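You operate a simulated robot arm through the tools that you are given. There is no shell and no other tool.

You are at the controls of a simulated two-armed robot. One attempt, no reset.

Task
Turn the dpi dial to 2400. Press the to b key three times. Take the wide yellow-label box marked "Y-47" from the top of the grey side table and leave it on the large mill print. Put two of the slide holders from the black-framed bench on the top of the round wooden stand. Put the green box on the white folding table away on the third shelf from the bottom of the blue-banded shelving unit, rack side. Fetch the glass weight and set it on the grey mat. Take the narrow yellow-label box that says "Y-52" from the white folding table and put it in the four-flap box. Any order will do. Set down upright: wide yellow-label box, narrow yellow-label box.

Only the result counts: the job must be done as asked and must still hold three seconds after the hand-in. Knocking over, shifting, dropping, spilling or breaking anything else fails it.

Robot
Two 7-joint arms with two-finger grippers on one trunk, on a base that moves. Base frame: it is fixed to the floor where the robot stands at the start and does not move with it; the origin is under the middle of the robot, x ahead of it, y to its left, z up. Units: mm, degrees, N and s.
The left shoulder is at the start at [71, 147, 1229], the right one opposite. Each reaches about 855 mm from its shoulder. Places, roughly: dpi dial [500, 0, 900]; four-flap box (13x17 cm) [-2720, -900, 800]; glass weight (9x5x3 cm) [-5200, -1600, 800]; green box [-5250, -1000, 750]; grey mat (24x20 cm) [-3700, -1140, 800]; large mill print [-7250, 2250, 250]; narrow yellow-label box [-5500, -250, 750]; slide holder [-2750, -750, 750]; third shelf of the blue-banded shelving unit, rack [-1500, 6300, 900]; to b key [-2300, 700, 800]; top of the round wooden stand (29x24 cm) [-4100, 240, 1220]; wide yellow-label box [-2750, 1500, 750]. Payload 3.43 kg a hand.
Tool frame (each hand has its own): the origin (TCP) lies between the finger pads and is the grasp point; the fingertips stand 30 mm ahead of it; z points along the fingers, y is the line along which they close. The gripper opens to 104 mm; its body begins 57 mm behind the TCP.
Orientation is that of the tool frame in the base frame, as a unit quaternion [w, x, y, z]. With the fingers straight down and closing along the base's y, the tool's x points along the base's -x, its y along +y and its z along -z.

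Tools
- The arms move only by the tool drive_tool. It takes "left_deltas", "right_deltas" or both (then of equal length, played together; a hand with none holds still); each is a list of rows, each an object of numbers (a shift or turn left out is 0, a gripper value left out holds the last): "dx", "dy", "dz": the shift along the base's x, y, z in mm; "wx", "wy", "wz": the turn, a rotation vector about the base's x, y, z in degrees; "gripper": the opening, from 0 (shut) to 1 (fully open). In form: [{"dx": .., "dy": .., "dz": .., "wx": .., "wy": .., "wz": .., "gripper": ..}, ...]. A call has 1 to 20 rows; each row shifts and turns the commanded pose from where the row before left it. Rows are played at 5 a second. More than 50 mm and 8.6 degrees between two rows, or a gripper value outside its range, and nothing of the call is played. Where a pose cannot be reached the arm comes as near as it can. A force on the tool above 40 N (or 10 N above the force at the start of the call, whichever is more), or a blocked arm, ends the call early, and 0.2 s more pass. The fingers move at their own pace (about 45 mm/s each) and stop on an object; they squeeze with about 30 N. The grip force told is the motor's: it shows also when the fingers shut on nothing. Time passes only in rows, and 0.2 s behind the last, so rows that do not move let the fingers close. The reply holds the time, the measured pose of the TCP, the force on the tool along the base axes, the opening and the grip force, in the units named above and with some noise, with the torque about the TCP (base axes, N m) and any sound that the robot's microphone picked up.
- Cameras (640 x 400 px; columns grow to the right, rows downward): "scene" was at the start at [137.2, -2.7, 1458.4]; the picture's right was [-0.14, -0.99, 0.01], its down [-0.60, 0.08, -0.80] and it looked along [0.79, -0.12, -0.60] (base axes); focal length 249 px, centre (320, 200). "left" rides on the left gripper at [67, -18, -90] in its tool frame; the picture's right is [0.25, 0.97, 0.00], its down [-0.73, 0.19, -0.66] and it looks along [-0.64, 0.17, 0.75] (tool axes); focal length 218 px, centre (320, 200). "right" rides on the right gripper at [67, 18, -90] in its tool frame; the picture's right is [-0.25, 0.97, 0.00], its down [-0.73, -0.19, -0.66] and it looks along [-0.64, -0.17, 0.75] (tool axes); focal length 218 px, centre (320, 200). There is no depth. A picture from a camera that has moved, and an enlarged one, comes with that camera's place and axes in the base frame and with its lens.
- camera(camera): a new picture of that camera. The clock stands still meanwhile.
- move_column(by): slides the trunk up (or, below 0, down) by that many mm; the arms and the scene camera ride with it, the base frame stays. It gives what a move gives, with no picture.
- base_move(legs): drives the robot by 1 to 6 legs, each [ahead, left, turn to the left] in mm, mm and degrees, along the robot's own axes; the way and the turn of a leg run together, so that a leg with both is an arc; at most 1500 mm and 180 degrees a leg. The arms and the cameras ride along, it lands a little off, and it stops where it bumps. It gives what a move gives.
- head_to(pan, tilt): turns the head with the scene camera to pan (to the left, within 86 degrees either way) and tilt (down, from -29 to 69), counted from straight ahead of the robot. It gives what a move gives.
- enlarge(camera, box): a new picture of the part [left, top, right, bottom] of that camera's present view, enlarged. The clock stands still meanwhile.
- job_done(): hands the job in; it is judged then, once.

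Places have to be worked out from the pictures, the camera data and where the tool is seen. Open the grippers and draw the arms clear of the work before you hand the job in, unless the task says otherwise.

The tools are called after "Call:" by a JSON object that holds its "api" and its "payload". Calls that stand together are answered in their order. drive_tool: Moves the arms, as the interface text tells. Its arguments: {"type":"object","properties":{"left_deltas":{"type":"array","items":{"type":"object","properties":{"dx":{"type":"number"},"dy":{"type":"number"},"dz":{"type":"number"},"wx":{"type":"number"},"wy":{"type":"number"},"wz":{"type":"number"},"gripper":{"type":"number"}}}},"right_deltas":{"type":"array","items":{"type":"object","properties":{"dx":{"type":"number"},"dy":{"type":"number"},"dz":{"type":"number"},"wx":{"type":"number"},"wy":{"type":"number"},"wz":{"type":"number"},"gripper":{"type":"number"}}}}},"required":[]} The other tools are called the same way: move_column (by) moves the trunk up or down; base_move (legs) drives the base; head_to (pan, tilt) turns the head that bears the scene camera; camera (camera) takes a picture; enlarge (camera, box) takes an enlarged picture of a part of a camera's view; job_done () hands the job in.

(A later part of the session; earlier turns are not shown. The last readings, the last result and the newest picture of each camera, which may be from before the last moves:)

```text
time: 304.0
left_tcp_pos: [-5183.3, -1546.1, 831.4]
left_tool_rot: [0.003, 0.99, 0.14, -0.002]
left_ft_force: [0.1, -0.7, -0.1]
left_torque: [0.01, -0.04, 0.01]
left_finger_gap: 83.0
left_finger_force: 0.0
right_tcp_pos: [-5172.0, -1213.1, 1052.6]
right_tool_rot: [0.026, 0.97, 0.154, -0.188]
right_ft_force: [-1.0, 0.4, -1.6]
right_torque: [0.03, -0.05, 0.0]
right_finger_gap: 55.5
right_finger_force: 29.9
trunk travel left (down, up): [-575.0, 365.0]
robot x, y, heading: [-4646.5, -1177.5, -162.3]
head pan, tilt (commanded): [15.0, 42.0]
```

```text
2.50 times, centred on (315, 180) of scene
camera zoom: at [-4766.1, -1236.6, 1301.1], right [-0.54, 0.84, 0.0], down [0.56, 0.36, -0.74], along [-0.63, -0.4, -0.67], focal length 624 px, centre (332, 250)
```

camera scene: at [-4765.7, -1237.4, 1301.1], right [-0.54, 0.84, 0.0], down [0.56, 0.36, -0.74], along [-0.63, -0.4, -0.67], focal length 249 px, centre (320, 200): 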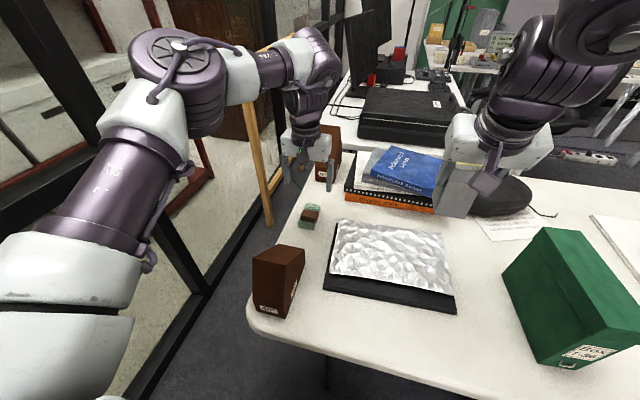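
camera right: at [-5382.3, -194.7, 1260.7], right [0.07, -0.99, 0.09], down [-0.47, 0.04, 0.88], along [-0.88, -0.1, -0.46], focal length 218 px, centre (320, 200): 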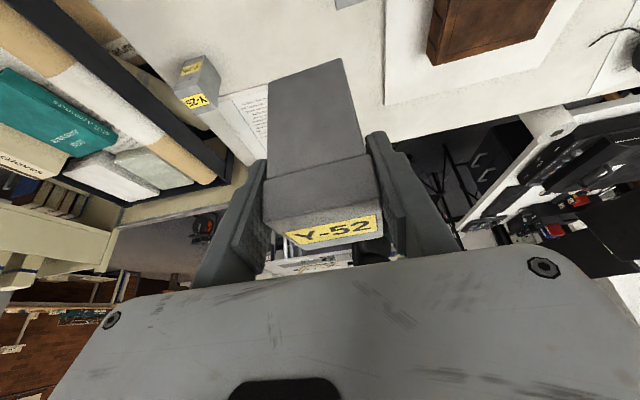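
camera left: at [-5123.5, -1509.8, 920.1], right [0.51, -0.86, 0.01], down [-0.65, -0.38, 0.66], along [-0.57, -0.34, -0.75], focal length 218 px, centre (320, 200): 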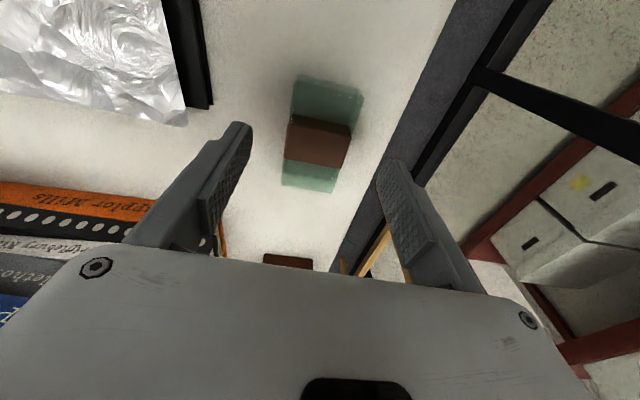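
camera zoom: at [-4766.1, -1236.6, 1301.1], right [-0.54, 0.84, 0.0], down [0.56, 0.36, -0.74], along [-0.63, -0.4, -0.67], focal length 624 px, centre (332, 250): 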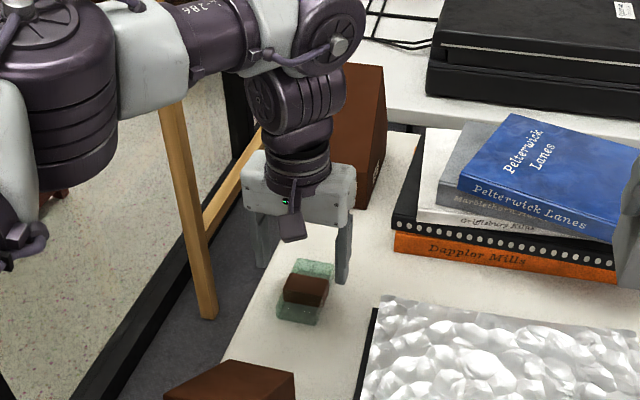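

Weight still centred. I go down another 25 mm and look.

Call:
{"api": "drive_tool", "payload": {"left_deltas": [{"dz": -13}, {"dz": -12}, {}]}}

Call:
{"api": "camera", "payload": {"camera": "left"}}

Call:
{"api": "enlarge", "payload": {"camera": "scene", "box": [260, 140, 360, 240]}}

```text
time: 304.8
left_tcp_pos: [-5184.7, -1545.4, 805.1]
left_tool_rot: [0.004, 0.99, 0.141, -0.002]
left_ft_force: [0.2, 0.5, -0.1]
left_torque: [0.0, 0.03, 0.01]
left_finger_gap: 83.4
left_finger_force: 0.1
right_tcp_pos: [-5174.2, -1214.2, 1051.8]
right_tool_rot: [0.026, 0.97, 0.154, -0.188]
right_ft_force: [-0.1, 0.7, -1.7]
right_torque: [0.03, -0.04, 0.01]
right_finger_gap: 55.3
right_finger_force: 30.1
trunk travel left (down, up): [-575.0, 365.0]
robot x, y, heading: [-4646.8, -1176.9, -162.4]
head pan, tilt (commanded): [15.0, 42.0]
```

```text
taken
camera left: at [-5124.3, -1509.4, 894.8], right [0.51, -0.86, 0.01], down [-0.65, -0.38, 0.66], along [-0.57, -0.34, -0.75], focal length 218 px, centre (320, 200)
```

left: 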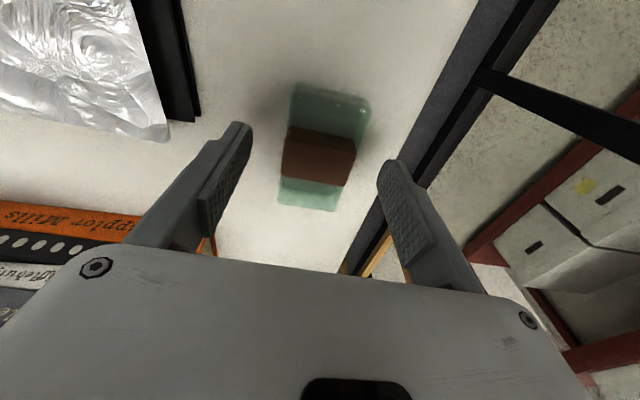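

```text
4.00 times, centred on (310, 190) of scene
camera zoom: at [-4766.3, -1236.9, 1301.1], right [-0.54, 0.84, 0.0], down [0.56, 0.36, -0.74], along [-0.63, -0.4, -0.67], focal length 998 px, centre (360, 240)
```

zoom: 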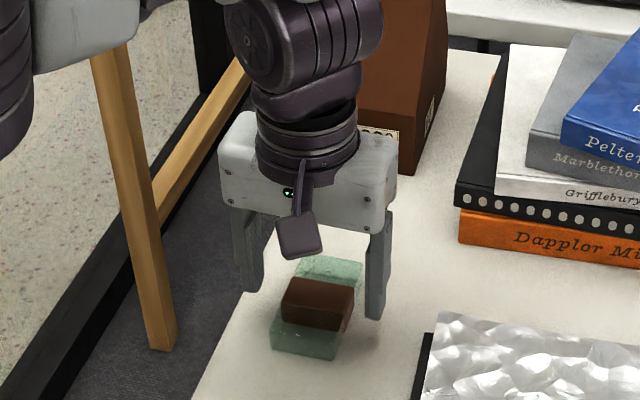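

The weight's top is near z≈768, so the tips must go lower. I descend 24 mm in small steps with force watch.

Call:
{"api": "drive_tool", "payload": {"left_deltas": [{"dz": -8}, {"dz": -6}, {"dz": -5}, {"dz": -5}, {}]}}

Call:
{"api": "camera", "payload": {"camera": "left"}}

Call:
{"api": "enlarge", "payload": {"camera": "scene", "box": [260, 140, 360, 240]}}

```text
time: 306.0
left_tcp_pos: [-5185.1, -1545.6, 780.4]
left_tool_rot: [0.003, 0.99, 0.141, -0.003]
left_ft_force: [-0.7, 0.6, -0.3]
left_torque: [-0.01, 0.01, 0.03]
left_finger_gap: 83.2
left_finger_force: 0.0
right_tcp_pos: [-5173.7, -1213.0, 1052.5]
right_tool_rot: [0.026, 0.97, 0.154, -0.187]
right_ft_force: [0.7, 0.5, -2.8]
right_torque: [-0.02, 0.02, 0.02]
right_finger_gap: 55.6
right_finger_force: 30.0
trunk travel left (down, up): [-575.0, 365.0]
robot x, y, heading: [-4647.4, -1173.7, -162.2]
head pan, tilt (commanded): [15.0, 42.0]
```

```text
taken
camera left: at [-5125.0, -1509.7, 871.4], right [0.51, -0.86, 0.01], down [-0.65, -0.38, 0.66], along [-0.57, -0.34, -0.75], focal length 218 px, centre (320, 200)
```

left: 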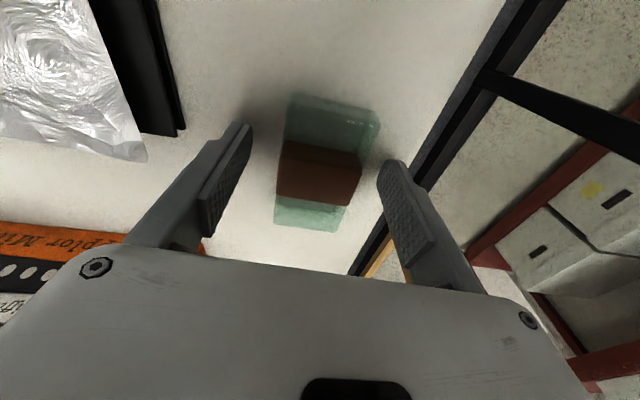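

```text
4.00 times, centred on (310, 190) of scene
camera zoom: at [-4766.3, -1236.9, 1301.1], right [-0.54, 0.84, 0.0], down [0.56, 0.36, -0.74], along [-0.63, -0.4, -0.67], focal length 998 px, centre (360, 240)
```

zoom: 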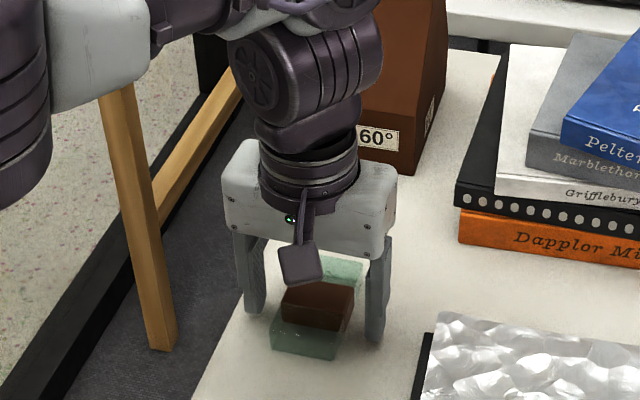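

Tips are about 15 mm below the weight's top with no contact. I lower 7 mm more and close gently on the leather band.

Call:
{"api": "drive_tool", "payload": {"left_deltas": [{"dz": -3}, {"dz": -2}, {"dz": -2}, {}]}}

Call:
{"api": "drive_tool", "payload": {"left_deltas": [{"gripper": 0.0}, {}, {}, {}, {}]}}

Call:
{"api": "camera", "payload": {"camera": "left"}}

```text
time: 307.0
left_tcp_pos: [-5185.1, -1545.7, 775.8]
left_tool_rot: [0.004, 0.99, 0.141, -0.003]
left_ft_force: [-2.4, 0.9, 5.8]
left_torque: [0.3, 0.15, 0.08]
left_finger_gap: 82.6
left_finger_force: 0.2
right_tcp_pos: [-5171.9, -1213.1, 1053.4]
right_tool_rot: [0.027, 0.97, 0.154, -0.188]
right_ft_force: [0.2, 0.4, -2.3]
right_torque: [0.02, -0.02, -0.01]
right_finger_gap: 55.6
right_finger_force: 30.6
trunk travel left (down, up): [-575.0, 365.0]
robot x, y, heading: [-4647.9, -1174.1, -162.2]
head pan, tilt (commanded): [15.0, 42.0]
```

```text
time: 308.2
left_tcp_pos: [-5185.5, -1545.8, 774.9]
left_tool_rot: [0.004, 0.99, 0.141, -0.001]
left_ft_force: [-0.2, 0.2, -0.1]
left_torque: [0.06, -0.05, -0.03]
left_finger_gap: 49.4
left_finger_force: 29.5
right_tcp_pos: [-5174.1, -1213.9, 1053.0]
right_tool_rot: [0.026, 0.97, 0.153, -0.187]
right_ft_force: [0.2, 0.3, -2.6]
right_torque: [0.01, -0.08, 0.05]
right_finger_gap: 55.1
right_finger_force: 29.9
trunk travel left (down, up): [-575.0, 365.0]
robot x, y, heading: [-4647.0, -1174.8, -162.2]
head pan, tilt (commanded): [15.0, 42.0]
```

```text
taken
camera left: at [-5124.6, -1509.7, 864.2], right [0.51, -0.86, 0.01], down [-0.65, -0.38, 0.66], along [-0.57, -0.34, -0.75], focal length 218 px, centre (320, 200)
```

left: 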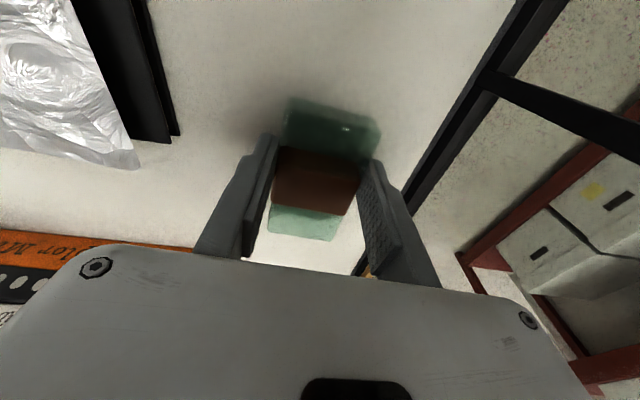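

Table contact was at TCP z≈775 (table ≈745), and the weight is gripped at 49 mm. I lift it.

Call:
{"api": "drive_tool", "payload": {"left_deltas": [{"dz": 8}, {"dz": 15}, {"dz": 30}, {"dz": 40}, {}]}}

Call:
{"api": "camera", "payload": {"camera": "left"}}

Call:
{"api": "camera", "payload": {"camera": "scene"}}

```text
time: 309.4
left_tcp_pos: [-5185.5, -1544.4, 866.1]
left_tool_rot: [0.004, 0.99, 0.142, -0.001]
left_ft_force: [-0.2, -0.6, -3.2]
left_torque: [0.01, -0.04, 0.0]
left_finger_gap: 49.2
left_finger_force: 30.4
right_tcp_pos: [-5175.4, -1214.0, 1052.4]
right_tool_rot: [0.025, 0.97, 0.153, -0.187]
right_ft_force: [0.4, -0.1, -2.4]
right_torque: [0.01, -0.03, -0.03]
right_finger_gap: 55.7
right_finger_force: 30.4
trunk travel left (down, up): [-575.0, 365.0]
robot x, y, heading: [-4647.0, -1179.3, -162.2]
head pan, tilt (commanded): [15.0, 42.0]
```

```text
taken
camera left: at [-5124.4, -1508.8, 955.7], right [0.51, -0.86, 0.01], down [-0.65, -0.38, 0.66], along [-0.57, -0.34, -0.75], focal length 218 px, centre (320, 200)
```

left: 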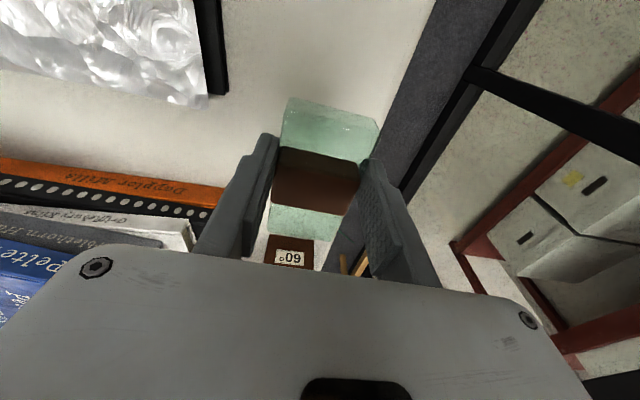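

```text
taken
camera scene: at [-4767.4, -1237.8, 1300.9], right [-0.54, 0.84, 0.0], down [0.56, 0.36, -0.74], along [-0.62, -0.4, -0.67], focal length 249 px, centre (320, 200)
```

scene: 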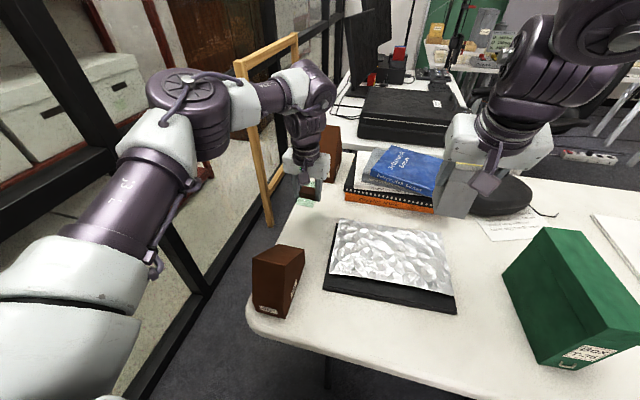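

The weight is up (≈3.2 N). I raise and draw in the left hand, raise the trunk, and then drive around to face the black-framed bench at the grey mat.

Call:
{"api": "drive_tool", "payload": {"left_deltas": [{"dz": 45}, {"dz": 45}, {"dz": 45, "dx": 10, "dy": 3}, {"dz": 40, "dx": 30, "dy": 10}, {"dz": 20, "dx": 35, "dy": 12}, {"dx": 40, "dy": 13}, {"dx": 40, "dy": 13}, {}]}}

Call:
{"api": "move_column", "payload": {"by": 150}}

Call:
{"api": "base_move", "payload": {"legs": [[-300, 0, 0], [0, -380, 0], [0, 0, 89]]}}

Call:
{"api": "head_to", "payload": {"pan": 20, "tilt": 30}}

Call:
{"api": "camera", "payload": {"camera": "scene"}}

```text
refused: row 4 steps farther than a row can; nothing moved
```

```text
time: 311.1
left_tcp_pos: [-5183.3, -1544.7, 1016.0]
left_tool_rot: [0.004, 0.99, 0.141, -0.002]
left_ft_force: [0.2, 0.8, -2.1]
left_torque: [0.0, -0.02, 0.03]
left_finger_gap: 49.7
left_finger_force: 30.2
right_tcp_pos: [-5174.3, -1214.4, 1202.8]
right_tool_rot: [0.025, 0.97, 0.153, -0.187]
right_ft_force: [0.6, -0.1, -1.5]
right_torque: [0.01, -0.04, 0.01]
right_finger_gap: 55.4
right_finger_force: 30.0
trunk travel left (down, up): [-725.0, 215.0]
robot x, y, heading: [-4646.2, -1179.0, -162.1]
head pan, tilt (commanded): [15.0, 42.0]
```

```text
time: 319.0
left_tcp_pos: [-4116.9, -1263.3, 1016.2]
left_tool_rot: [0.005, 0.609, 0.793, 0.001]
left_ft_force: [0.3, -0.7, -3.0]
left_torque: [0.04, 0.04, 0.01]
left_finger_gap: 49.4
left_finger_force: 29.9
right_tcp_pos: [-4446.7, -1246.2, 1202.1]
right_tool_rot: [0.149, 0.585, 0.789, -0.115]
right_ft_force: [0.2, -0.4, -2.1]
right_torque: [0.03, 0.04, 0.01]
right_finger_gap: 55.7
right_finger_force: 30.1
trunk travel left (down, up): [-725.0, 215.0]
robot x, y, heading: [-4471.9, -718.2, -73.5]
head pan, tilt (commanded): [15.0, 42.0]
```

```text
time: 319.7
left_tcp_pos: [-4116.4, -1263.7, 1015.5]
left_tool_rot: [0.004, 0.609, 0.793, 0.002]
left_ft_force: [-0.1, -0.1, -2.4]
left_torque: [0.05, 0.0, -0.02]
left_finger_gap: 49.6
left_finger_force: 29.7
right_tcp_pos: [-4446.6, -1246.1, 1202.0]
right_tool_rot: [0.15, 0.585, 0.789, -0.116]
right_ft_force: [0.0, 0.1, -2.8]
right_torque: [0.04, 0.0, -0.03]
right_finger_gap: 55.6
right_finger_force: 29.8
trunk travel left (down, up): [-725.0, 215.0]
robot x, y, heading: [-4475.1, -718.5, -73.8]
head pan, tilt (commanded): [20.0, 30.0]
```

```text
taken
camera scene: at [-4406.0, -840.3, 1469.2], right [-0.8, -0.6, 0.0], down [-0.3, 0.4, -0.87], along [0.52, -0.7, -0.5], focal length 249 px, centre (320, 200)
```

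scene: 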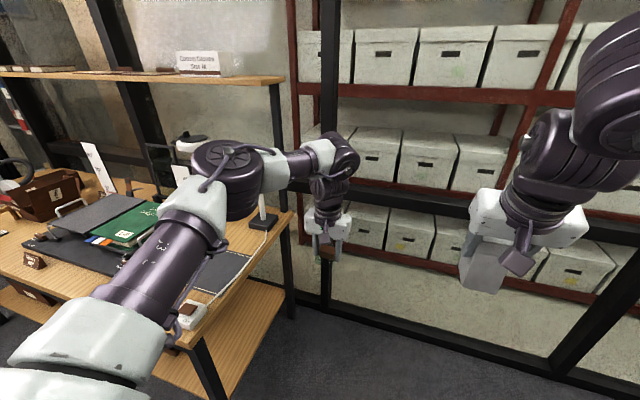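

One row was too long so the left arm stayed extended during that drive, but nothing was touched. I now draw the left hand in and up.

Call:
{"api": "drive_tool", "payload": {"left_deltas": [{"dx": -10, "dy": 33, "dz": 25}, {"dx": -10, "dy": 33, "dz": 25}, {"dx": -10, "dy": 33, "dz": 25}, {"dx": -10, "dy": 33, "dz": 25}, {}]}}

Call:
{"api": "head_to", "payload": {"pan": 60, "tilt": 25}}

Call:
{"api": "camera", "payload": {"camera": "scene"}}

```text
time: 320.9
left_tcp_pos: [-4154.9, -1131.1, 1114.6]
left_tool_rot: [0.004, 0.608, 0.794, 0.002]
left_ft_force: [-0.7, 0.0, -2.4]
left_torque: [0.04, 0.0, 0.01]
left_finger_gap: 49.4
left_finger_force: 30.0
right_tcp_pos: [-4446.6, -1247.0, 1202.1]
right_tool_rot: [0.149, 0.585, 0.789, -0.116]
right_ft_force: [0.3, -0.1, -2.1]
right_torque: [0.07, 0.02, 0.0]
right_finger_gap: 55.3
right_finger_force: 30.0
trunk travel left (down, up): [-725.0, 215.0]
robot x, y, heading: [-4472.8, -715.2, -73.5]
head pan, tilt (commanded): [20.0, 30.0]
```

```text
time: 322.0
left_tcp_pos: [-4154.7, -1131.3, 1116.8]
left_tool_rot: [0.005, 0.609, 0.793, 0.002]
left_ft_force: [0.6, 1.2, -2.5]
left_torque: [0.05, 0.02, -0.03]
left_finger_gap: 49.2
left_finger_force: 30.1
right_tcp_pos: [-4447.4, -1246.6, 1202.2]
right_tool_rot: [0.15, 0.585, 0.789, -0.117]
right_ft_force: [0.3, 0.0, -2.0]
right_torque: [0.05, 0.0, -0.02]
right_finger_gap: 55.8
right_finger_force: 29.9
trunk travel left (down, up): [-725.0, 215.0]
robot x, y, heading: [-4475.1, -718.1, -73.3]
head pan, tilt (commanded): [60.0, 25.0]
```

```text
taken
camera scene: at [-4370.5, -788.9, 1477.3], right [-0.23, -0.97, 0.0], down [-0.41, 0.1, -0.91], along [0.88, -0.21, -0.42], focal length 249 px, centre (320, 200)
```

scene: 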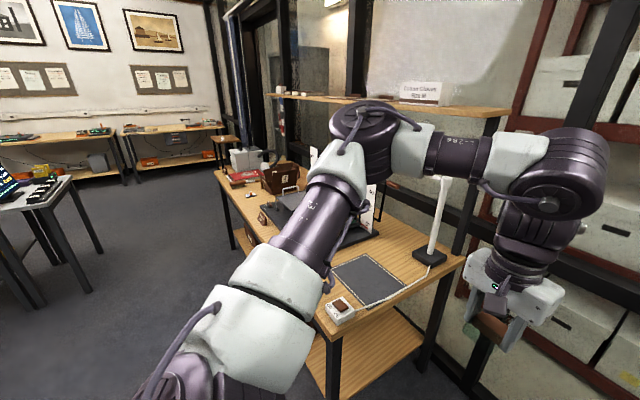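

I see the grey mat at about (-3705, -1134), near the bench's right end, with a tall lamp further back. I strafe left 460 mm to line up.

Call:
{"api": "base_move", "payload": {"legs": [[0, 460, 0]]}}

Call:
{"api": "head_to", "payload": {"pan": 15, "tilt": 45}}

Call:
{"api": "camera", "payload": {"camera": "scene"}}

Call:
{"api": "camera", "payload": {"camera": "left"}}

```text
time: 324.8
left_tcp_pos: [-3703.1, -998.6, 1117.1]
left_tool_rot: [0.004, 0.61, 0.793, 0.002]
left_ft_force: [-0.3, -0.2, -2.2]
left_torque: [0.04, -0.04, 0.02]
left_finger_gap: 49.5
left_finger_force: 29.7
right_tcp_pos: [-3995.9, -1113.0, 1202.7]
right_tool_rot: [0.15, 0.586, 0.788, -0.115]
right_ft_force: [0.1, -0.4, -2.0]
right_torque: [0.03, 0.03, -0.02]
right_finger_gap: 55.3
right_finger_force: 29.7
trunk travel left (down, up): [-725.0, 215.0]
robot x, y, heading: [-4021.6, -583.4, -73.6]
head pan, tilt (commanded): [60.0, 25.0]
```

```text
time: 325.9
left_tcp_pos: [-3703.3, -997.6, 1115.9]
left_tool_rot: [0.004, 0.61, 0.792, 0.001]
left_ft_force: [-1.1, -0.7, -3.0]
left_torque: [0.06, 0.02, -0.01]
left_finger_gap: 49.8
left_finger_force: 29.9
right_tcp_pos: [-3995.3, -1112.4, 1203.2]
right_tool_rot: [0.149, 0.587, 0.787, -0.117]
right_ft_force: [-0.6, 0.4, -2.6]
right_torque: [0.06, -0.01, 0.04]
right_finger_gap: 55.4
right_finger_force: 29.5
trunk travel left (down, up): [-725.0, 215.0]
robot x, y, heading: [-4017.7, -584.1, -73.7]
head pan, tilt (commanded): [15.0, 45.0]
```

```text
taken
camera scene: at [-3963.9, -703.3, 1446.7], right [-0.85, -0.52, 0.0], down [-0.37, 0.6, -0.71], along [0.37, -0.6, -0.71], focal length 249 px, centre (320, 200)
```

scene: 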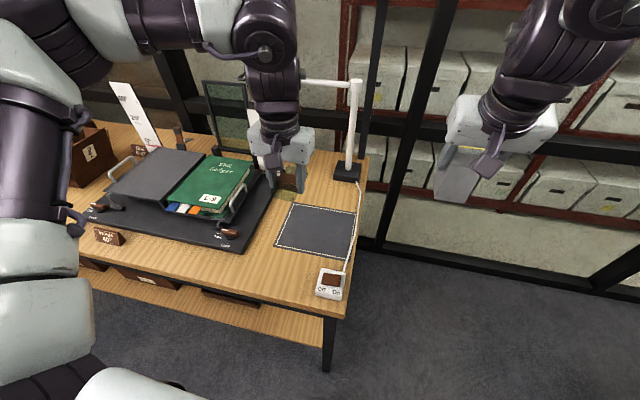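

```text
taken
camera left: at [-3737.5, -938.1, 1206.0], right [0.87, 0.49, 0.01], down [0.36, -0.65, 0.66], along [0.33, -0.57, -0.75], focal length 218 px, centre (320, 200)
```

left: 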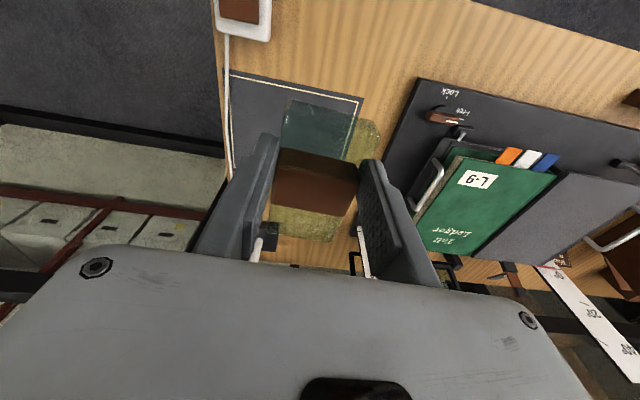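

Mat centre works out at about (-3687, -1138). I lower the trunk 120 mm and bring the weight over the mat.

Call:
{"api": "move_column", "payload": {"by": -120}}

Call:
{"api": "drive_tool", "payload": {"left_deltas": [{"dx": 4, "dy": -35}, {"dx": 4, "dy": -35}, {"dx": 4, "dy": -35}, {"dx": 4, "dy": -35}, {"dz": -40}, {"dz": -40}, {"dz": -30}, {}]}}

Call:
{"api": "camera", "payload": {"camera": "left"}}

Call:
{"api": "camera", "payload": {"camera": "scene"}}

```text
time: 327.4
left_tcp_pos: [-3702.5, -998.4, 996.5]
left_tool_rot: [0.005, 0.611, 0.792, 0.001]
left_ft_force: [0.0, -0.2, -2.7]
left_torque: [0.04, 0.02, 0.02]
left_finger_gap: 49.5
left_finger_force: 29.7
right_tcp_pos: [-3995.0, -1112.6, 1082.8]
right_tool_rot: [0.149, 0.587, 0.787, -0.116]
right_ft_force: [-0.3, -0.8, -2.5]
right_torque: [0.06, 0.02, -0.02]
right_finger_gap: 55.5
right_finger_force: 29.9
trunk travel left (down, up): [-605.0, 335.0]
robot x, y, heading: [-4017.0, -586.6, -73.5]
head pan, tilt (commanded): [15.0, 45.0]
```

```text
time: 329.2
left_tcp_pos: [-3686.1, -1138.1, 885.5]
left_tool_rot: [0.005, 0.611, 0.791, 0.002]
left_ft_force: [0.3, -0.1, -2.4]
left_torque: [0.02, -0.01, 0.01]
left_finger_gap: 49.6
left_finger_force: 30.0
right_tcp_pos: [-3995.2, -1110.5, 1082.7]
right_tool_rot: [0.149, 0.587, 0.787, -0.116]
right_ft_force: [-0.3, 0.3, -2.2]
right_torque: [0.04, 0.05, 0.0]
right_finger_gap: 55.6
right_finger_force: 29.6
trunk travel left (down, up): [-605.0, 335.0]
robot x, y, heading: [-4019.2, -583.8, -73.4]
head pan, tilt (commanded): [15.0, 45.0]
```

```text
taken
camera left: at [-3720.6, -1077.4, 975.6], right [0.87, 0.49, 0.01], down [0.36, -0.65, 0.66], along [0.33, -0.58, -0.75], focal length 218 px, centre (320, 200)
```

left: 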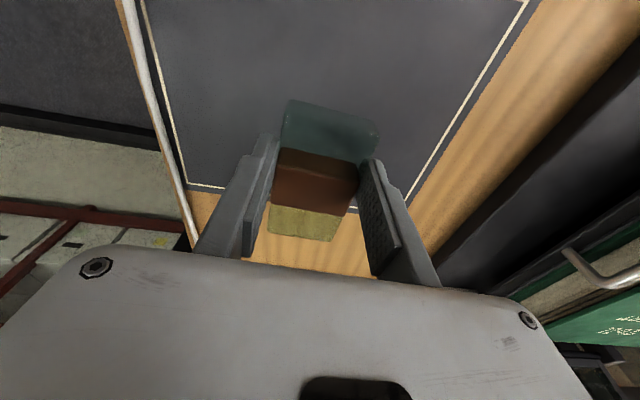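

```text
taken
camera scene: at [-3963.5, -702.5, 1326.8], right [-0.85, -0.52, 0.0], down [-0.37, 0.6, -0.71], along [0.37, -0.6, -0.71], focal length 249 px, centre (320, 200)
```

scene: 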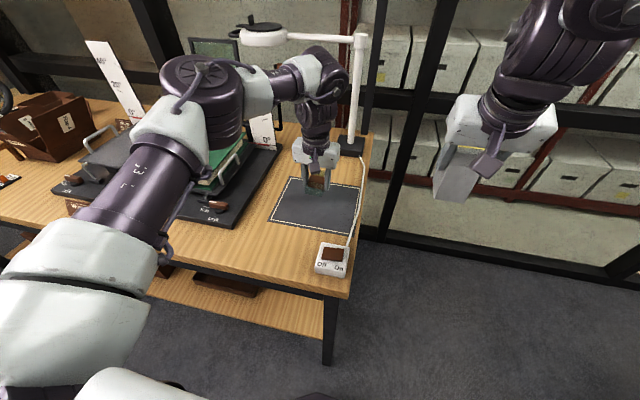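

The mat corners confirm the TCP is over the mat centre. I lower toward contact.

Call:
{"api": "drive_tool", "payload": {"left_deltas": [{"dz": -15}, {"dz": -15}, {"dz": -10}, {}]}}

Call:
{"api": "drive_tool", "payload": {"left_deltas": [{"dz": -4}, {"dz": -4}, {}]}}

Call:
{"api": "drive_tool", "payload": {"left_deltas": [{"dz": -3}, {"dz": -3}, {}]}}

```text
time: 330.2
left_tcp_pos: [-3685.6, -1138.8, 846.9]
left_tool_rot: [0.004, 0.61, 0.792, 0.001]
left_ft_force: [0.8, 0.2, -2.6]
left_torque: [0.06, 0.03, -0.01]
left_finger_gap: 49.4
left_finger_force: 30.0
right_tcp_pos: [-3995.6, -1111.5, 1083.5]
right_tool_rot: [0.149, 0.587, 0.787, -0.116]
right_ft_force: [0.4, -0.1, -1.7]
right_torque: [0.02, -0.03, 0.0]
right_finger_gap: 55.6
right_finger_force: 30.5
trunk travel left (down, up): [-605.0, 335.0]
robot x, y, heading: [-4019.7, -584.7, -73.6]
head pan, tilt (commanded): [15.0, 45.0]
```

```text
time: 331.0
left_tcp_pos: [-3686.2, -1139.6, 837.2]
left_tool_rot: [0.005, 0.61, 0.792, 0.001]
left_ft_force: [0.0, 0.1, -2.5]
left_torque: [0.02, 0.01, 0.02]
left_finger_gap: 49.4
left_finger_force: 29.8
right_tcp_pos: [-3996.3, -1112.6, 1081.5]
right_tool_rot: [0.149, 0.587, 0.787, -0.116]
right_ft_force: [-0.3, -1.4, -2.2]
right_torque: [0.04, 0.0, 0.0]
right_finger_gap: 55.5
right_finger_force: 30.0
trunk travel left (down, up): [-605.0, 335.0]
robot x, y, heading: [-4020.7, -583.8, -73.8]
head pan, tilt (commanded): [15.0, 45.0]
```

```text
time: 331.8
left_tcp_pos: [-3686.7, -1139.4, 834.3]
left_tool_rot: [0.005, 0.61, 0.792, 0.0]
left_ft_force: [3.5, -3.4, 10.7]
left_torque: [0.23, 0.36, 0.01]
left_finger_gap: 49.5
left_finger_force: 30.4
right_tcp_pos: [-3995.9, -1111.7, 1082.7]
right_tool_rot: [0.15, 0.587, 0.787, -0.117]
right_ft_force: [0.6, -0.4, -2.2]
right_torque: [0.06, 0.04, 0.04]
right_finger_gap: 55.4
right_finger_force: 30.0
trunk travel left (down, up): [-605.0, 335.0]
robot x, y, heading: [-4022.6, -580.3, -73.8]
head pan, tilt (commanded): [15.0, 45.0]
```

Contact at TCP z≈834, so the weight rests on the mat. I ease off, open, and lift straight up.

Call:
{"api": "drive_tool", "payload": {"left_deltas": [{"dz": 2}, {}, {"gripper": 0.75}, {}, {}, {"dz": 20}, {"dz": 40}, {"dz": 40}, {"dz": 40}, {}]}}

Call:
{"api": "camera", "payload": {"camera": "left"}}

Call:
{"api": "enlarge", "payload": {"camera": "scene", "box": [220, 120, 400, 290]}}

```text
time: 334.0
left_tcp_pos: [-3684.5, -1136.9, 974.3]
left_tool_rot: [0.003, 0.611, 0.792, 0.002]
left_ft_force: [1.4, 0.1, -0.6]
left_torque: [0.03, -0.01, -0.03]
left_finger_gap: 77.9
left_finger_force: 0.0
right_tcp_pos: [-3994.1, -1111.4, 1082.5]
right_tool_rot: [0.15, 0.586, 0.788, -0.116]
right_ft_force: [-0.2, -0.3, -2.6]
right_torque: [0.05, -0.02, 0.02]
right_finger_gap: 55.4
right_finger_force: 29.8
trunk travel left (down, up): [-605.0, 335.0]
robot x, y, heading: [-4020.7, -587.2, -73.8]
head pan, tilt (commanded): [15.0, 45.0]
```

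```text
taken
camera left: at [-3719.3, -1075.1, 1064.5], right [0.87, 0.49, 0.01], down [0.37, -0.66, 0.66], along [0.33, -0.57, -0.75], focal length 218 px, centre (320, 200)
```

left: 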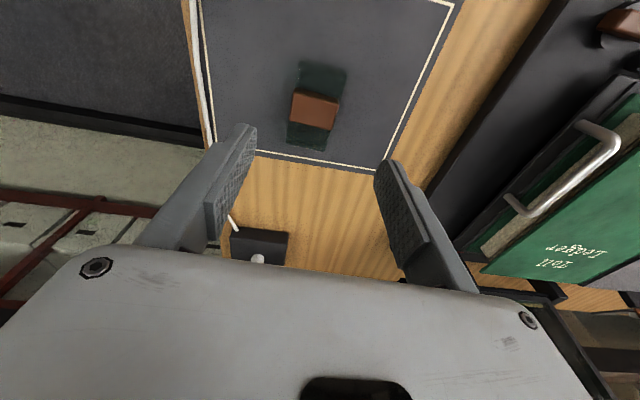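

```text
2.35 times, centred on (310, 205) of scene
camera zoom: at [-3963.2, -703.5, 1326.6], right [-0.85, -0.52, 0.0], down [-0.37, 0.6, -0.71], along [0.37, -0.6, -0.71], focal length 587 px, centre (344, 188)
```

zoom: 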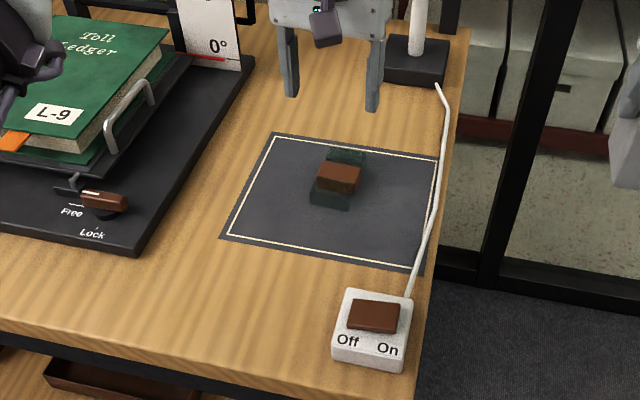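

The weight lies within the mat. I raise and draw in the left hand, raise the trunk, then strafe left along the bench to the four-flap box.

Call:
{"api": "drive_tool", "payload": {"left_deltas": [{"dz": 30}, {"dx": -10, "dy": 35, "dz": 25}, {"dx": -10, "dy": 35, "dz": 25}, {"dx": -10, "dy": 35, "dz": 25}, {"dx": -10, "dy": 35, "gripper": 1.0}, {}]}}

Call:
{"api": "move_column", "payload": {"by": 120}}

Call:
{"api": "head_to", "payload": {"pan": 60, "tilt": 30}}

Call:
{"api": "camera", "payload": {"camera": "scene"}}

```text
time: 335.4
left_tcp_pos: [-3726.9, -1000.2, 1082.1]
left_tool_rot: [0.005, 0.61, 0.792, 0.002]
left_ft_force: [-0.5, -1.1, 0.1]
left_torque: [0.02, -0.03, -0.01]
left_finger_gap: 103.9
left_finger_force: 0.0
right_tcp_pos: [-3995.1, -1112.6, 1081.8]
right_tool_rot: [0.149, 0.587, 0.787, -0.116]
right_ft_force: [-0.5, -0.6, -1.4]
right_torque: [0.01, 0.04, -0.04]
right_finger_gap: 55.7
right_finger_force: 29.9
trunk travel left (down, up): [-605.0, 335.0]
robot x, y, heading: [-4021.0, -584.6, -73.6]
head pan, tilt (commanded): [15.0, 45.0]
```

```text
time: 336.9
left_tcp_pos: [-3727.0, -998.1, 1202.4]
left_tool_rot: [0.005, 0.61, 0.792, 0.001]
left_ft_force: [0.0, 0.4, 0.5]
left_torque: [-0.01, 0.04, 0.02]
left_finger_gap: 104.0
left_finger_force: 0.1
right_tcp_pos: [-3994.3, -1112.2, 1202.4]
right_tool_rot: [0.149, 0.586, 0.788, -0.116]
right_ft_force: [-0.4, 0.3, -2.3]
right_torque: [0.08, 0.04, 0.01]
right_finger_gap: 55.8
right_finger_force: 30.0
trunk travel left (down, up): [-725.0, 215.0]
robot x, y, heading: [-4018.5, -584.6, -73.7]
head pan, tilt (commanded): [15.0, 45.0]
```

```text
time: 338.1
left_tcp_pos: [-3726.3, -998.3, 1202.5]
left_tool_rot: [0.004, 0.61, 0.793, 0.002]
left_ft_force: [-0.6, 0.2, 0.2]
left_torque: [-0.01, 0.0, -0.01]
left_finger_gap: 103.9
left_finger_force: 0.1
right_tcp_pos: [-3993.9, -1112.0, 1202.9]
right_tool_rot: [0.148, 0.587, 0.787, -0.116]
right_ft_force: [0.7, -0.1, -2.0]
right_torque: [0.09, 0.01, -0.01]
right_finger_gap: 55.5
right_finger_force: 30.6
trunk travel left (down, up): [-725.0, 215.0]
robot x, y, heading: [-4020.0, -581.1, -73.6]
head pan, tilt (commanded): [60.0, 30.0]
```

```text
taken
camera scene: at [-3918.2, -654.9, 1469.3], right [-0.24, -0.97, 0.0], down [-0.49, 0.12, -0.87], along [0.84, -0.21, -0.5], focal length 249 px, centre (320, 200)
```

scene: 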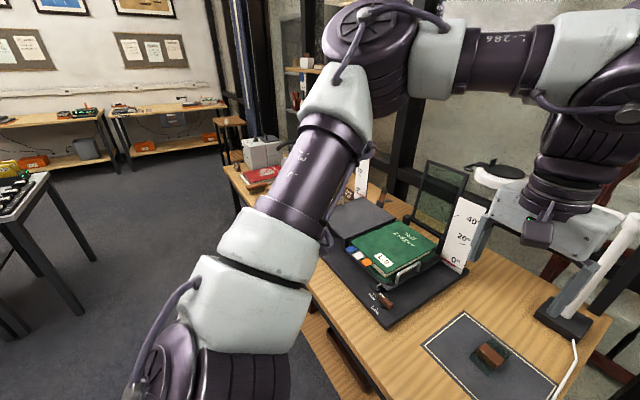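

The way along the bench is clear. I strafe left 1290 mm in two legs.

Call:
{"api": "base_move", "payload": {"legs": [[0, 645, 0], [0, 645, 0]]}}

Call:
{"api": "head_to", "payload": {"pan": -5, "tilt": 45}}

Call:
{"api": "camera", "payload": {"camera": "scene"}}

```text
time: 344.8
left_tcp_pos: [-2508.7, -655.4, 1202.8]
left_tool_rot: [0.004, 0.614, 0.79, 0.002]
left_ft_force: [0.1, 0.0, 0.4]
left_torque: [0.0, -0.03, -0.01]
left_finger_gap: 103.8
left_finger_force: 0.1
right_tcp_pos: [-2779.1, -765.4, 1202.0]
right_tool_rot: [0.148, 0.591, 0.785, -0.115]
right_ft_force: [-0.2, 0.1, -1.9]
right_torque: [0.04, 0.06, 0.0]
right_finger_gap: 55.2
right_finger_force: 29.7
trunk travel left (down, up): [-725.0, 215.0]
robot x, y, heading: [-2801.2, -238.4, -74.1]
head pan, tilt (commanded): [60.0, 30.0]
```

```text
time: 346.1
left_tcp_pos: [-2508.5, -655.2, 1202.6]
left_tool_rot: [0.004, 0.614, 0.789, 0.001]
left_ft_force: [0.7, 0.2, 0.2]
left_torque: [-0.01, 0.0, 0.0]
left_finger_gap: 103.8
left_finger_force: 0.0
right_tcp_pos: [-2777.6, -764.6, 1202.6]
right_tool_rot: [0.149, 0.591, 0.784, -0.117]
right_ft_force: [-0.4, -0.3, -2.4]
right_torque: [0.07, 0.0, 0.02]
right_finger_gap: 55.5
right_finger_force: 29.9
trunk travel left (down, up): [-725.0, 215.0]
robot x, y, heading: [-2797.4, -241.5, -74.3]
head pan, tilt (commanded): [-5.0, 45.0]
```

```text
taken
camera scene: at [-2769.2, -366.5, 1446.8], right [-0.98, -0.19, 0.0], down [-0.13, 0.69, -0.71], along [0.13, -0.69, -0.71], focal length 249 px, centre (320, 200)
```

scene: 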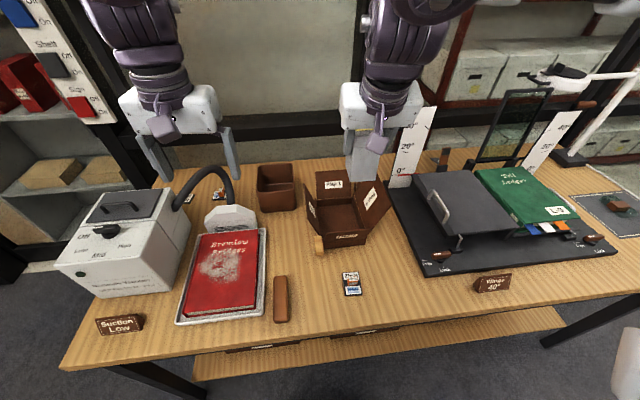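

I see the four-flap box (brown, flaps open) ahead and at least one slide holder in front of it. I zoom in on details.

Call:
{"api": "enlarge", "payload": {"camera": "scene", "box": [250, 140, 410, 310]}}

Call:
{"api": "enlarge", "payload": {"camera": "scene", "box": [160, 150, 300, 260]}}

Call:
{"api": "camera", "payload": {"camera": "right"}}

```text
2.35 times, centred on (330, 225) of scene
camera zoom: at [-2769.2, -366.5, 1446.8], right [-0.98, -0.19, 0.0], down [-0.13, 0.69, -0.71], along [0.13, -0.69, -0.71], focal length 587 px, centre (296, 141)
```

zoom: 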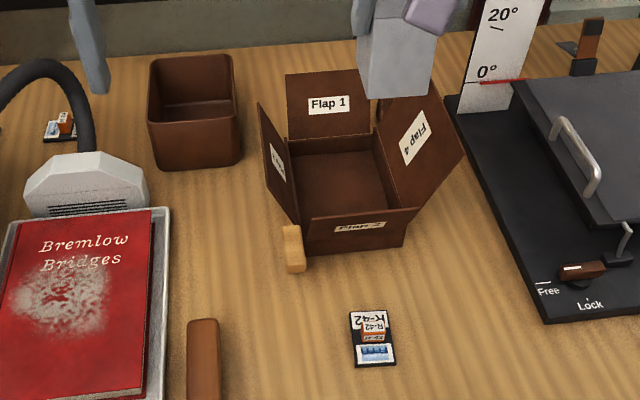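

```text
3.64 times, centred on (230, 205) of scene
camera zoom: at [-2769.2, -366.5, 1446.8], right [-0.98, -0.19, 0.0], down [-0.13, 0.69, -0.71], along [0.13, -0.69, -0.71], focal length 907 px, centre (647, 182)
```

zoom: 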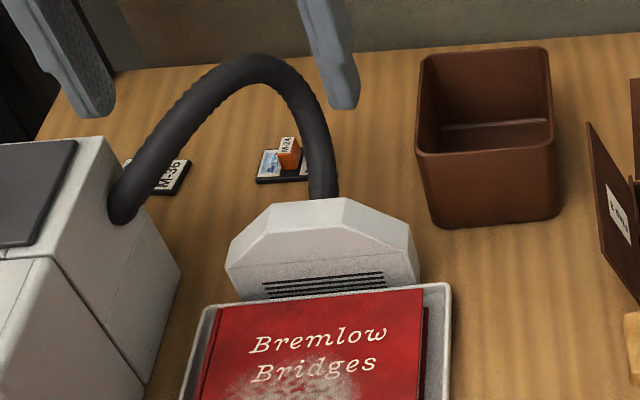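

```text
taken
camera right: at [-2786.9, -667.9, 1260.9], right [1.0, 0.04, 0.09], down [-0.06, -0.47, 0.88], along [0.08, -0.88, -0.46], focal length 218 px, centre (320, 200)
```

right: 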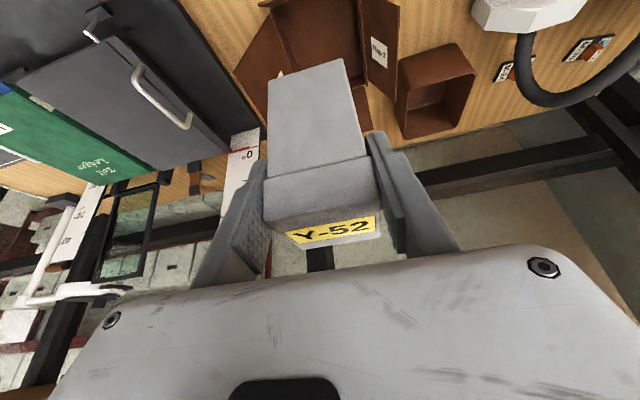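

Three slide holders are on this bench (K-42 in front; M-24 and M-36 by the vacuum). First Y-52: the four-flap box centre is near (-2737, -900). I bring the right hand over it.

Call:
{"api": "drive_tool", "payload": {"right_deltas": [{"dx": 10, "dy": -34, "dz": -20}, {"dx": 10, "dy": -34, "dz": -20}, {"dx": 10, "dy": -34, "dz": -20}, {"dx": 10, "dy": -33, "dz": -20}, {}]}}

Call:
{"api": "camera", "payload": {"camera": "right"}}

Call:
{"api": "camera", "payload": {"camera": "scene"}}

Call:
{"api": "camera", "payload": {"camera": "left"}}

```text
time: 347.3
left_tcp_pos: [-2508.4, -654.0, 1202.1]
left_tool_rot: [0.004, 0.614, 0.789, 0.001]
left_ft_force: [-0.3, -0.4, 0.2]
left_torque: [-0.02, 0.02, 0.0]
left_finger_gap: 103.9
left_finger_force: 0.2
right_tcp_pos: [-2740.6, -899.6, 1122.9]
right_tool_rot: [0.149, 0.59, 0.785, -0.117]
right_ft_force: [-0.3, 0.5, -2.7]
right_torque: [0.04, 0.02, -0.01]
right_finger_gap: 55.6
right_finger_force: 29.7
trunk travel left (down, up): [-725.0, 215.0]
robot x, y, heading: [-2794.1, -238.4, -74.0]
head pan, tilt (commanded): [-5.0, 45.0]
```

```text
taken
camera right: at [-2749.1, -802.6, 1180.6], right [1.0, 0.04, 0.09], down [-0.06, -0.47, 0.88], along [0.08, -0.88, -0.46], focal length 218 px, centre (320, 200)
```

right: 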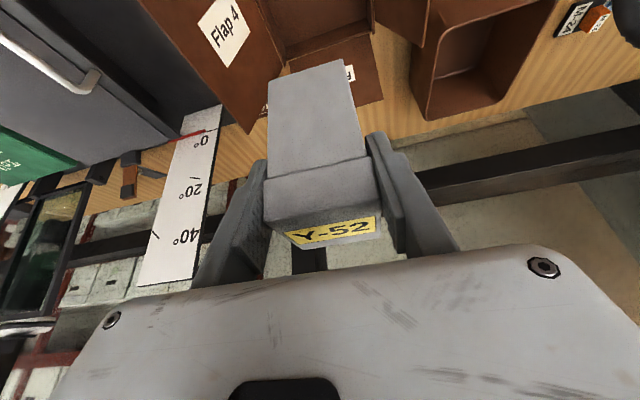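

```text
taken
camera scene: at [-2769.8, -365.8, 1446.8], right [-0.98, -0.19, 0.0], down [-0.13, 0.69, -0.71], along [0.13, -0.69, -0.71], focal length 249 px, centre (320, 200)
```

scene: 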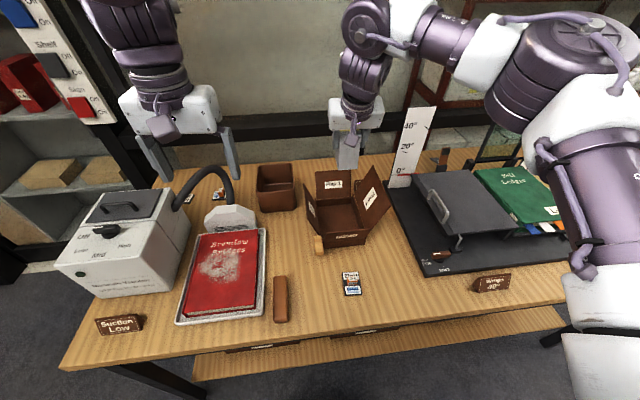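

```text
taken
camera left: at [-2542.7, -593.1, 1291.5], right [0.88, 0.48, 0.01], down [0.36, -0.66, 0.66], along [0.32, -0.58, -0.75], focal length 218 px, centre (320, 200)
```

left: 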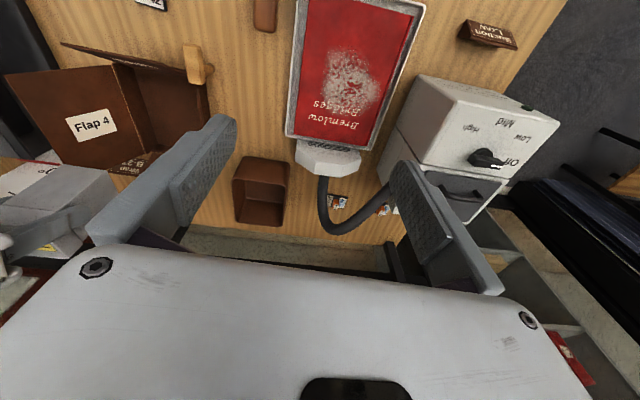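

I zoom both cameras on the four-flap box to fix its rim corners.

Call:
{"api": "enlarge", "payload": {"camera": "scene", "box": [290, 160, 410, 260]}}

Call:
{"api": "enlarge", "payload": {"camera": "left", "box": [0, 20, 240, 190]}}

```text
4.00 times, centred on (350, 210) of scene
camera zoom: at [-2769.8, -365.8, 1446.8], right [-0.98, -0.19, 0.0], down [-0.13, 0.69, -0.71], along [0.13, -0.69, -0.71], focal length 998 px, centre (200, 160)
```

zoom: 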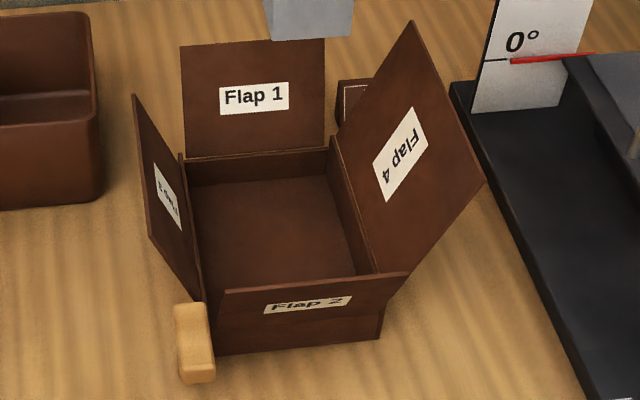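

```text
2.35 times, centred on (120, 105) of left
camera zoom: at [-2542.7, -593.1, 1291.5], right [0.88, 0.48, 0.01], down [0.36, -0.66, 0.66], along [0.32, -0.58, -0.75], focal length 514 px, centre (791, 424)
```

zoom: 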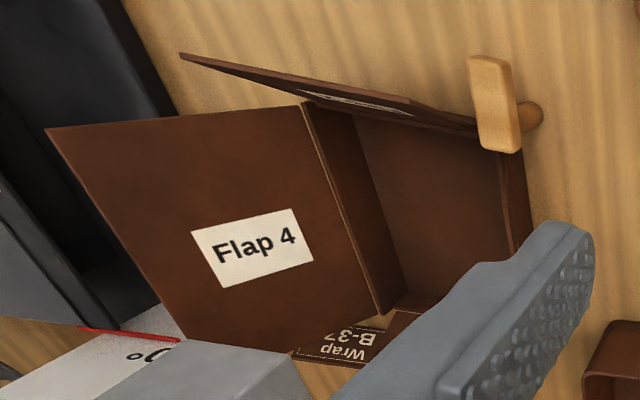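

Triangulated: rim centre ≈ (-2730, -885) with flap tops up to z≈970. I'll place Y-52 about 30 mm back of centre so the hand camera clears the front flap. I shift and lower to just above flap level.

Call:
{"api": "drive_tool", "payload": {"right_deltas": [{"dx": 9, "dy": -7, "dz": -10}, {"dx": 9, "dy": -7, "dz": -15}, {"dz": -20}, {"dz": -15}, {}]}}

Call:
{"api": "camera", "payload": {"camera": "right"}}

Call:
{"api": "enlarge", "payload": {"camera": "scene", "box": [280, 100, 420, 260]}}

Call:
{"api": "enlarge", "payload": {"camera": "left", "box": [0, 20, 240, 190]}}

```text
time: 348.5
left_tcp_pos: [-2507.6, -653.6, 1201.1]
left_tool_rot: [0.005, 0.614, 0.789, 0.0]
left_ft_force: [-0.3, 1.4, 0.3]
left_torque: [-0.02, 0.0, 0.03]
left_finger_gap: 103.9
left_finger_force: 0.1
right_tcp_pos: [-2719.4, -913.5, 1062.7]
right_tool_rot: [0.148, 0.591, 0.784, -0.117]
right_ft_force: [0.7, -0.6, -3.6]
right_torque: [0.02, 0.03, 0.01]
right_finger_gap: 55.5
right_finger_force: 30.2
trunk travel left (down, up): [-725.0, 215.0]
robot x, y, heading: [-2796.8, -235.6, -73.9]
head pan, tilt (commanded): [-5.0, 45.0]
```

```text
taken
camera right: at [-2729.0, -816.1, 1121.6], right [1.0, 0.04, 0.09], down [-0.06, -0.47, 0.88], along [0.08, -0.88, -0.46], focal length 218 px, centre (320, 200)
```

right: 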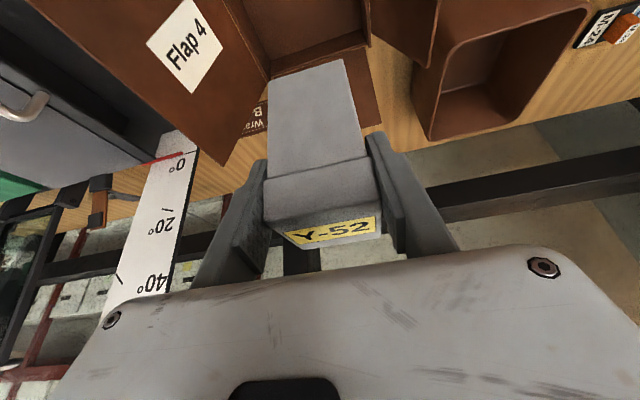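

```text
2.50 times, centred on (350, 180) of scene
camera zoom: at [-2769.0, -366.3, 1446.8], right [-0.98, -0.19, 0.0], down [-0.13, 0.69, -0.71], along [0.13, -0.69, -0.71], focal length 624 px, centre (245, 250)
```

zoom: 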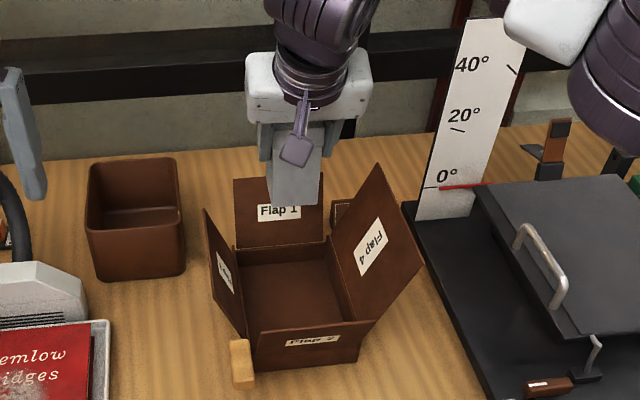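

```text
2.35 times, centred on (120, 105) of left
camera zoom: at [-2542.0, -593.5, 1291.3], right [0.88, 0.48, 0.01], down [0.36, -0.66, 0.66], along [0.32, -0.58, -0.75], focal length 514 px, centre (791, 424)
```

zoom: 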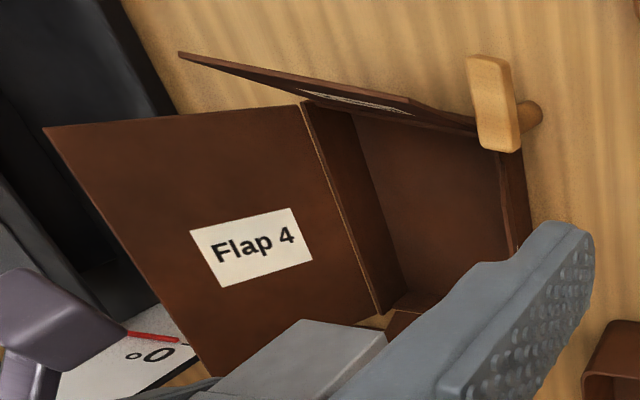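

Projected straight down, Y-52 lands ~9 mm left of the interior's middle; I shift right/back slightly and descend most of the way.

Call:
{"api": "drive_tool", "payload": {"right_deltas": [{"dx": -5.5, "dy": -9, "dz": -10}, {"dz": -35}, {"dz": -35}, {"dz": -30}, {}]}}

Call:
{"api": "camera", "payload": {"camera": "right"}}

Call:
{"api": "enlarge", "payload": {"camera": "scene", "box": [280, 100, 420, 260]}}

Call:
{"api": "enlarge", "payload": {"camera": "left", "box": [0, 20, 240, 190]}}

```text
time: 349.7
left_tcp_pos: [-2509.0, -654.3, 1201.6]
left_tool_rot: [0.004, 0.614, 0.789, 0.002]
left_ft_force: [-0.4, -0.2, 0.5]
left_torque: [-0.01, 0.01, 0.0]
left_finger_gap: 104.3
left_finger_force: 0.0
right_tcp_pos: [-2726.4, -922.1, 951.6]
right_tool_rot: [0.148, 0.591, 0.784, -0.117]
right_ft_force: [0.2, 0.6, -2.1]
right_torque: [0.03, -0.01, 0.0]
right_finger_gap: 55.5
right_finger_force: 29.7
trunk travel left (down, up): [-725.0, 215.0]
robot x, y, heading: [-2798.8, -238.0, -74.1]
head pan, tilt (commanded): [-5.0, 45.0]
```

```text
taken
camera right: at [-2735.0, -824.7, 1009.8], right [1.0, 0.04, 0.09], down [-0.06, -0.47, 0.88], along [0.08, -0.88, -0.46], focal length 218 px, centre (320, 200)
```

right: 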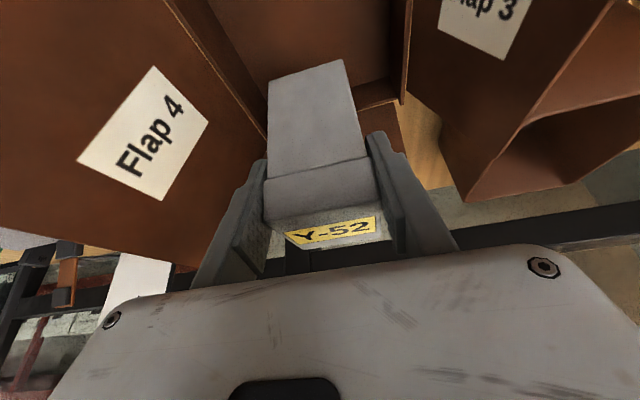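

```text
2.50 times, centred on (350, 180) of scene
camera zoom: at [-2769.3, -366.3, 1446.8], right [-0.98, -0.19, 0.0], down [-0.13, 0.69, -0.71], along [0.13, -0.69, -0.71], focal length 624 px, centre (245, 250)
```

zoom: 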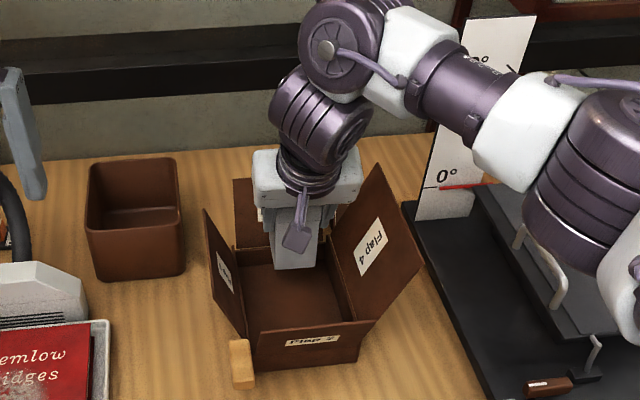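

```text
2.35 times, centred on (120, 105) of left
camera zoom: at [-2542.2, -593.5, 1291.3], right [0.88, 0.48, 0.01], down [0.36, -0.66, 0.66], along [0.32, -0.58, -0.75], focal length 514 px, centre (791, 424)
```

zoom: 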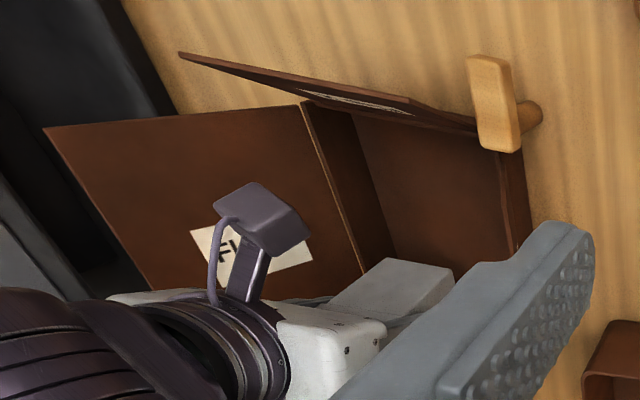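

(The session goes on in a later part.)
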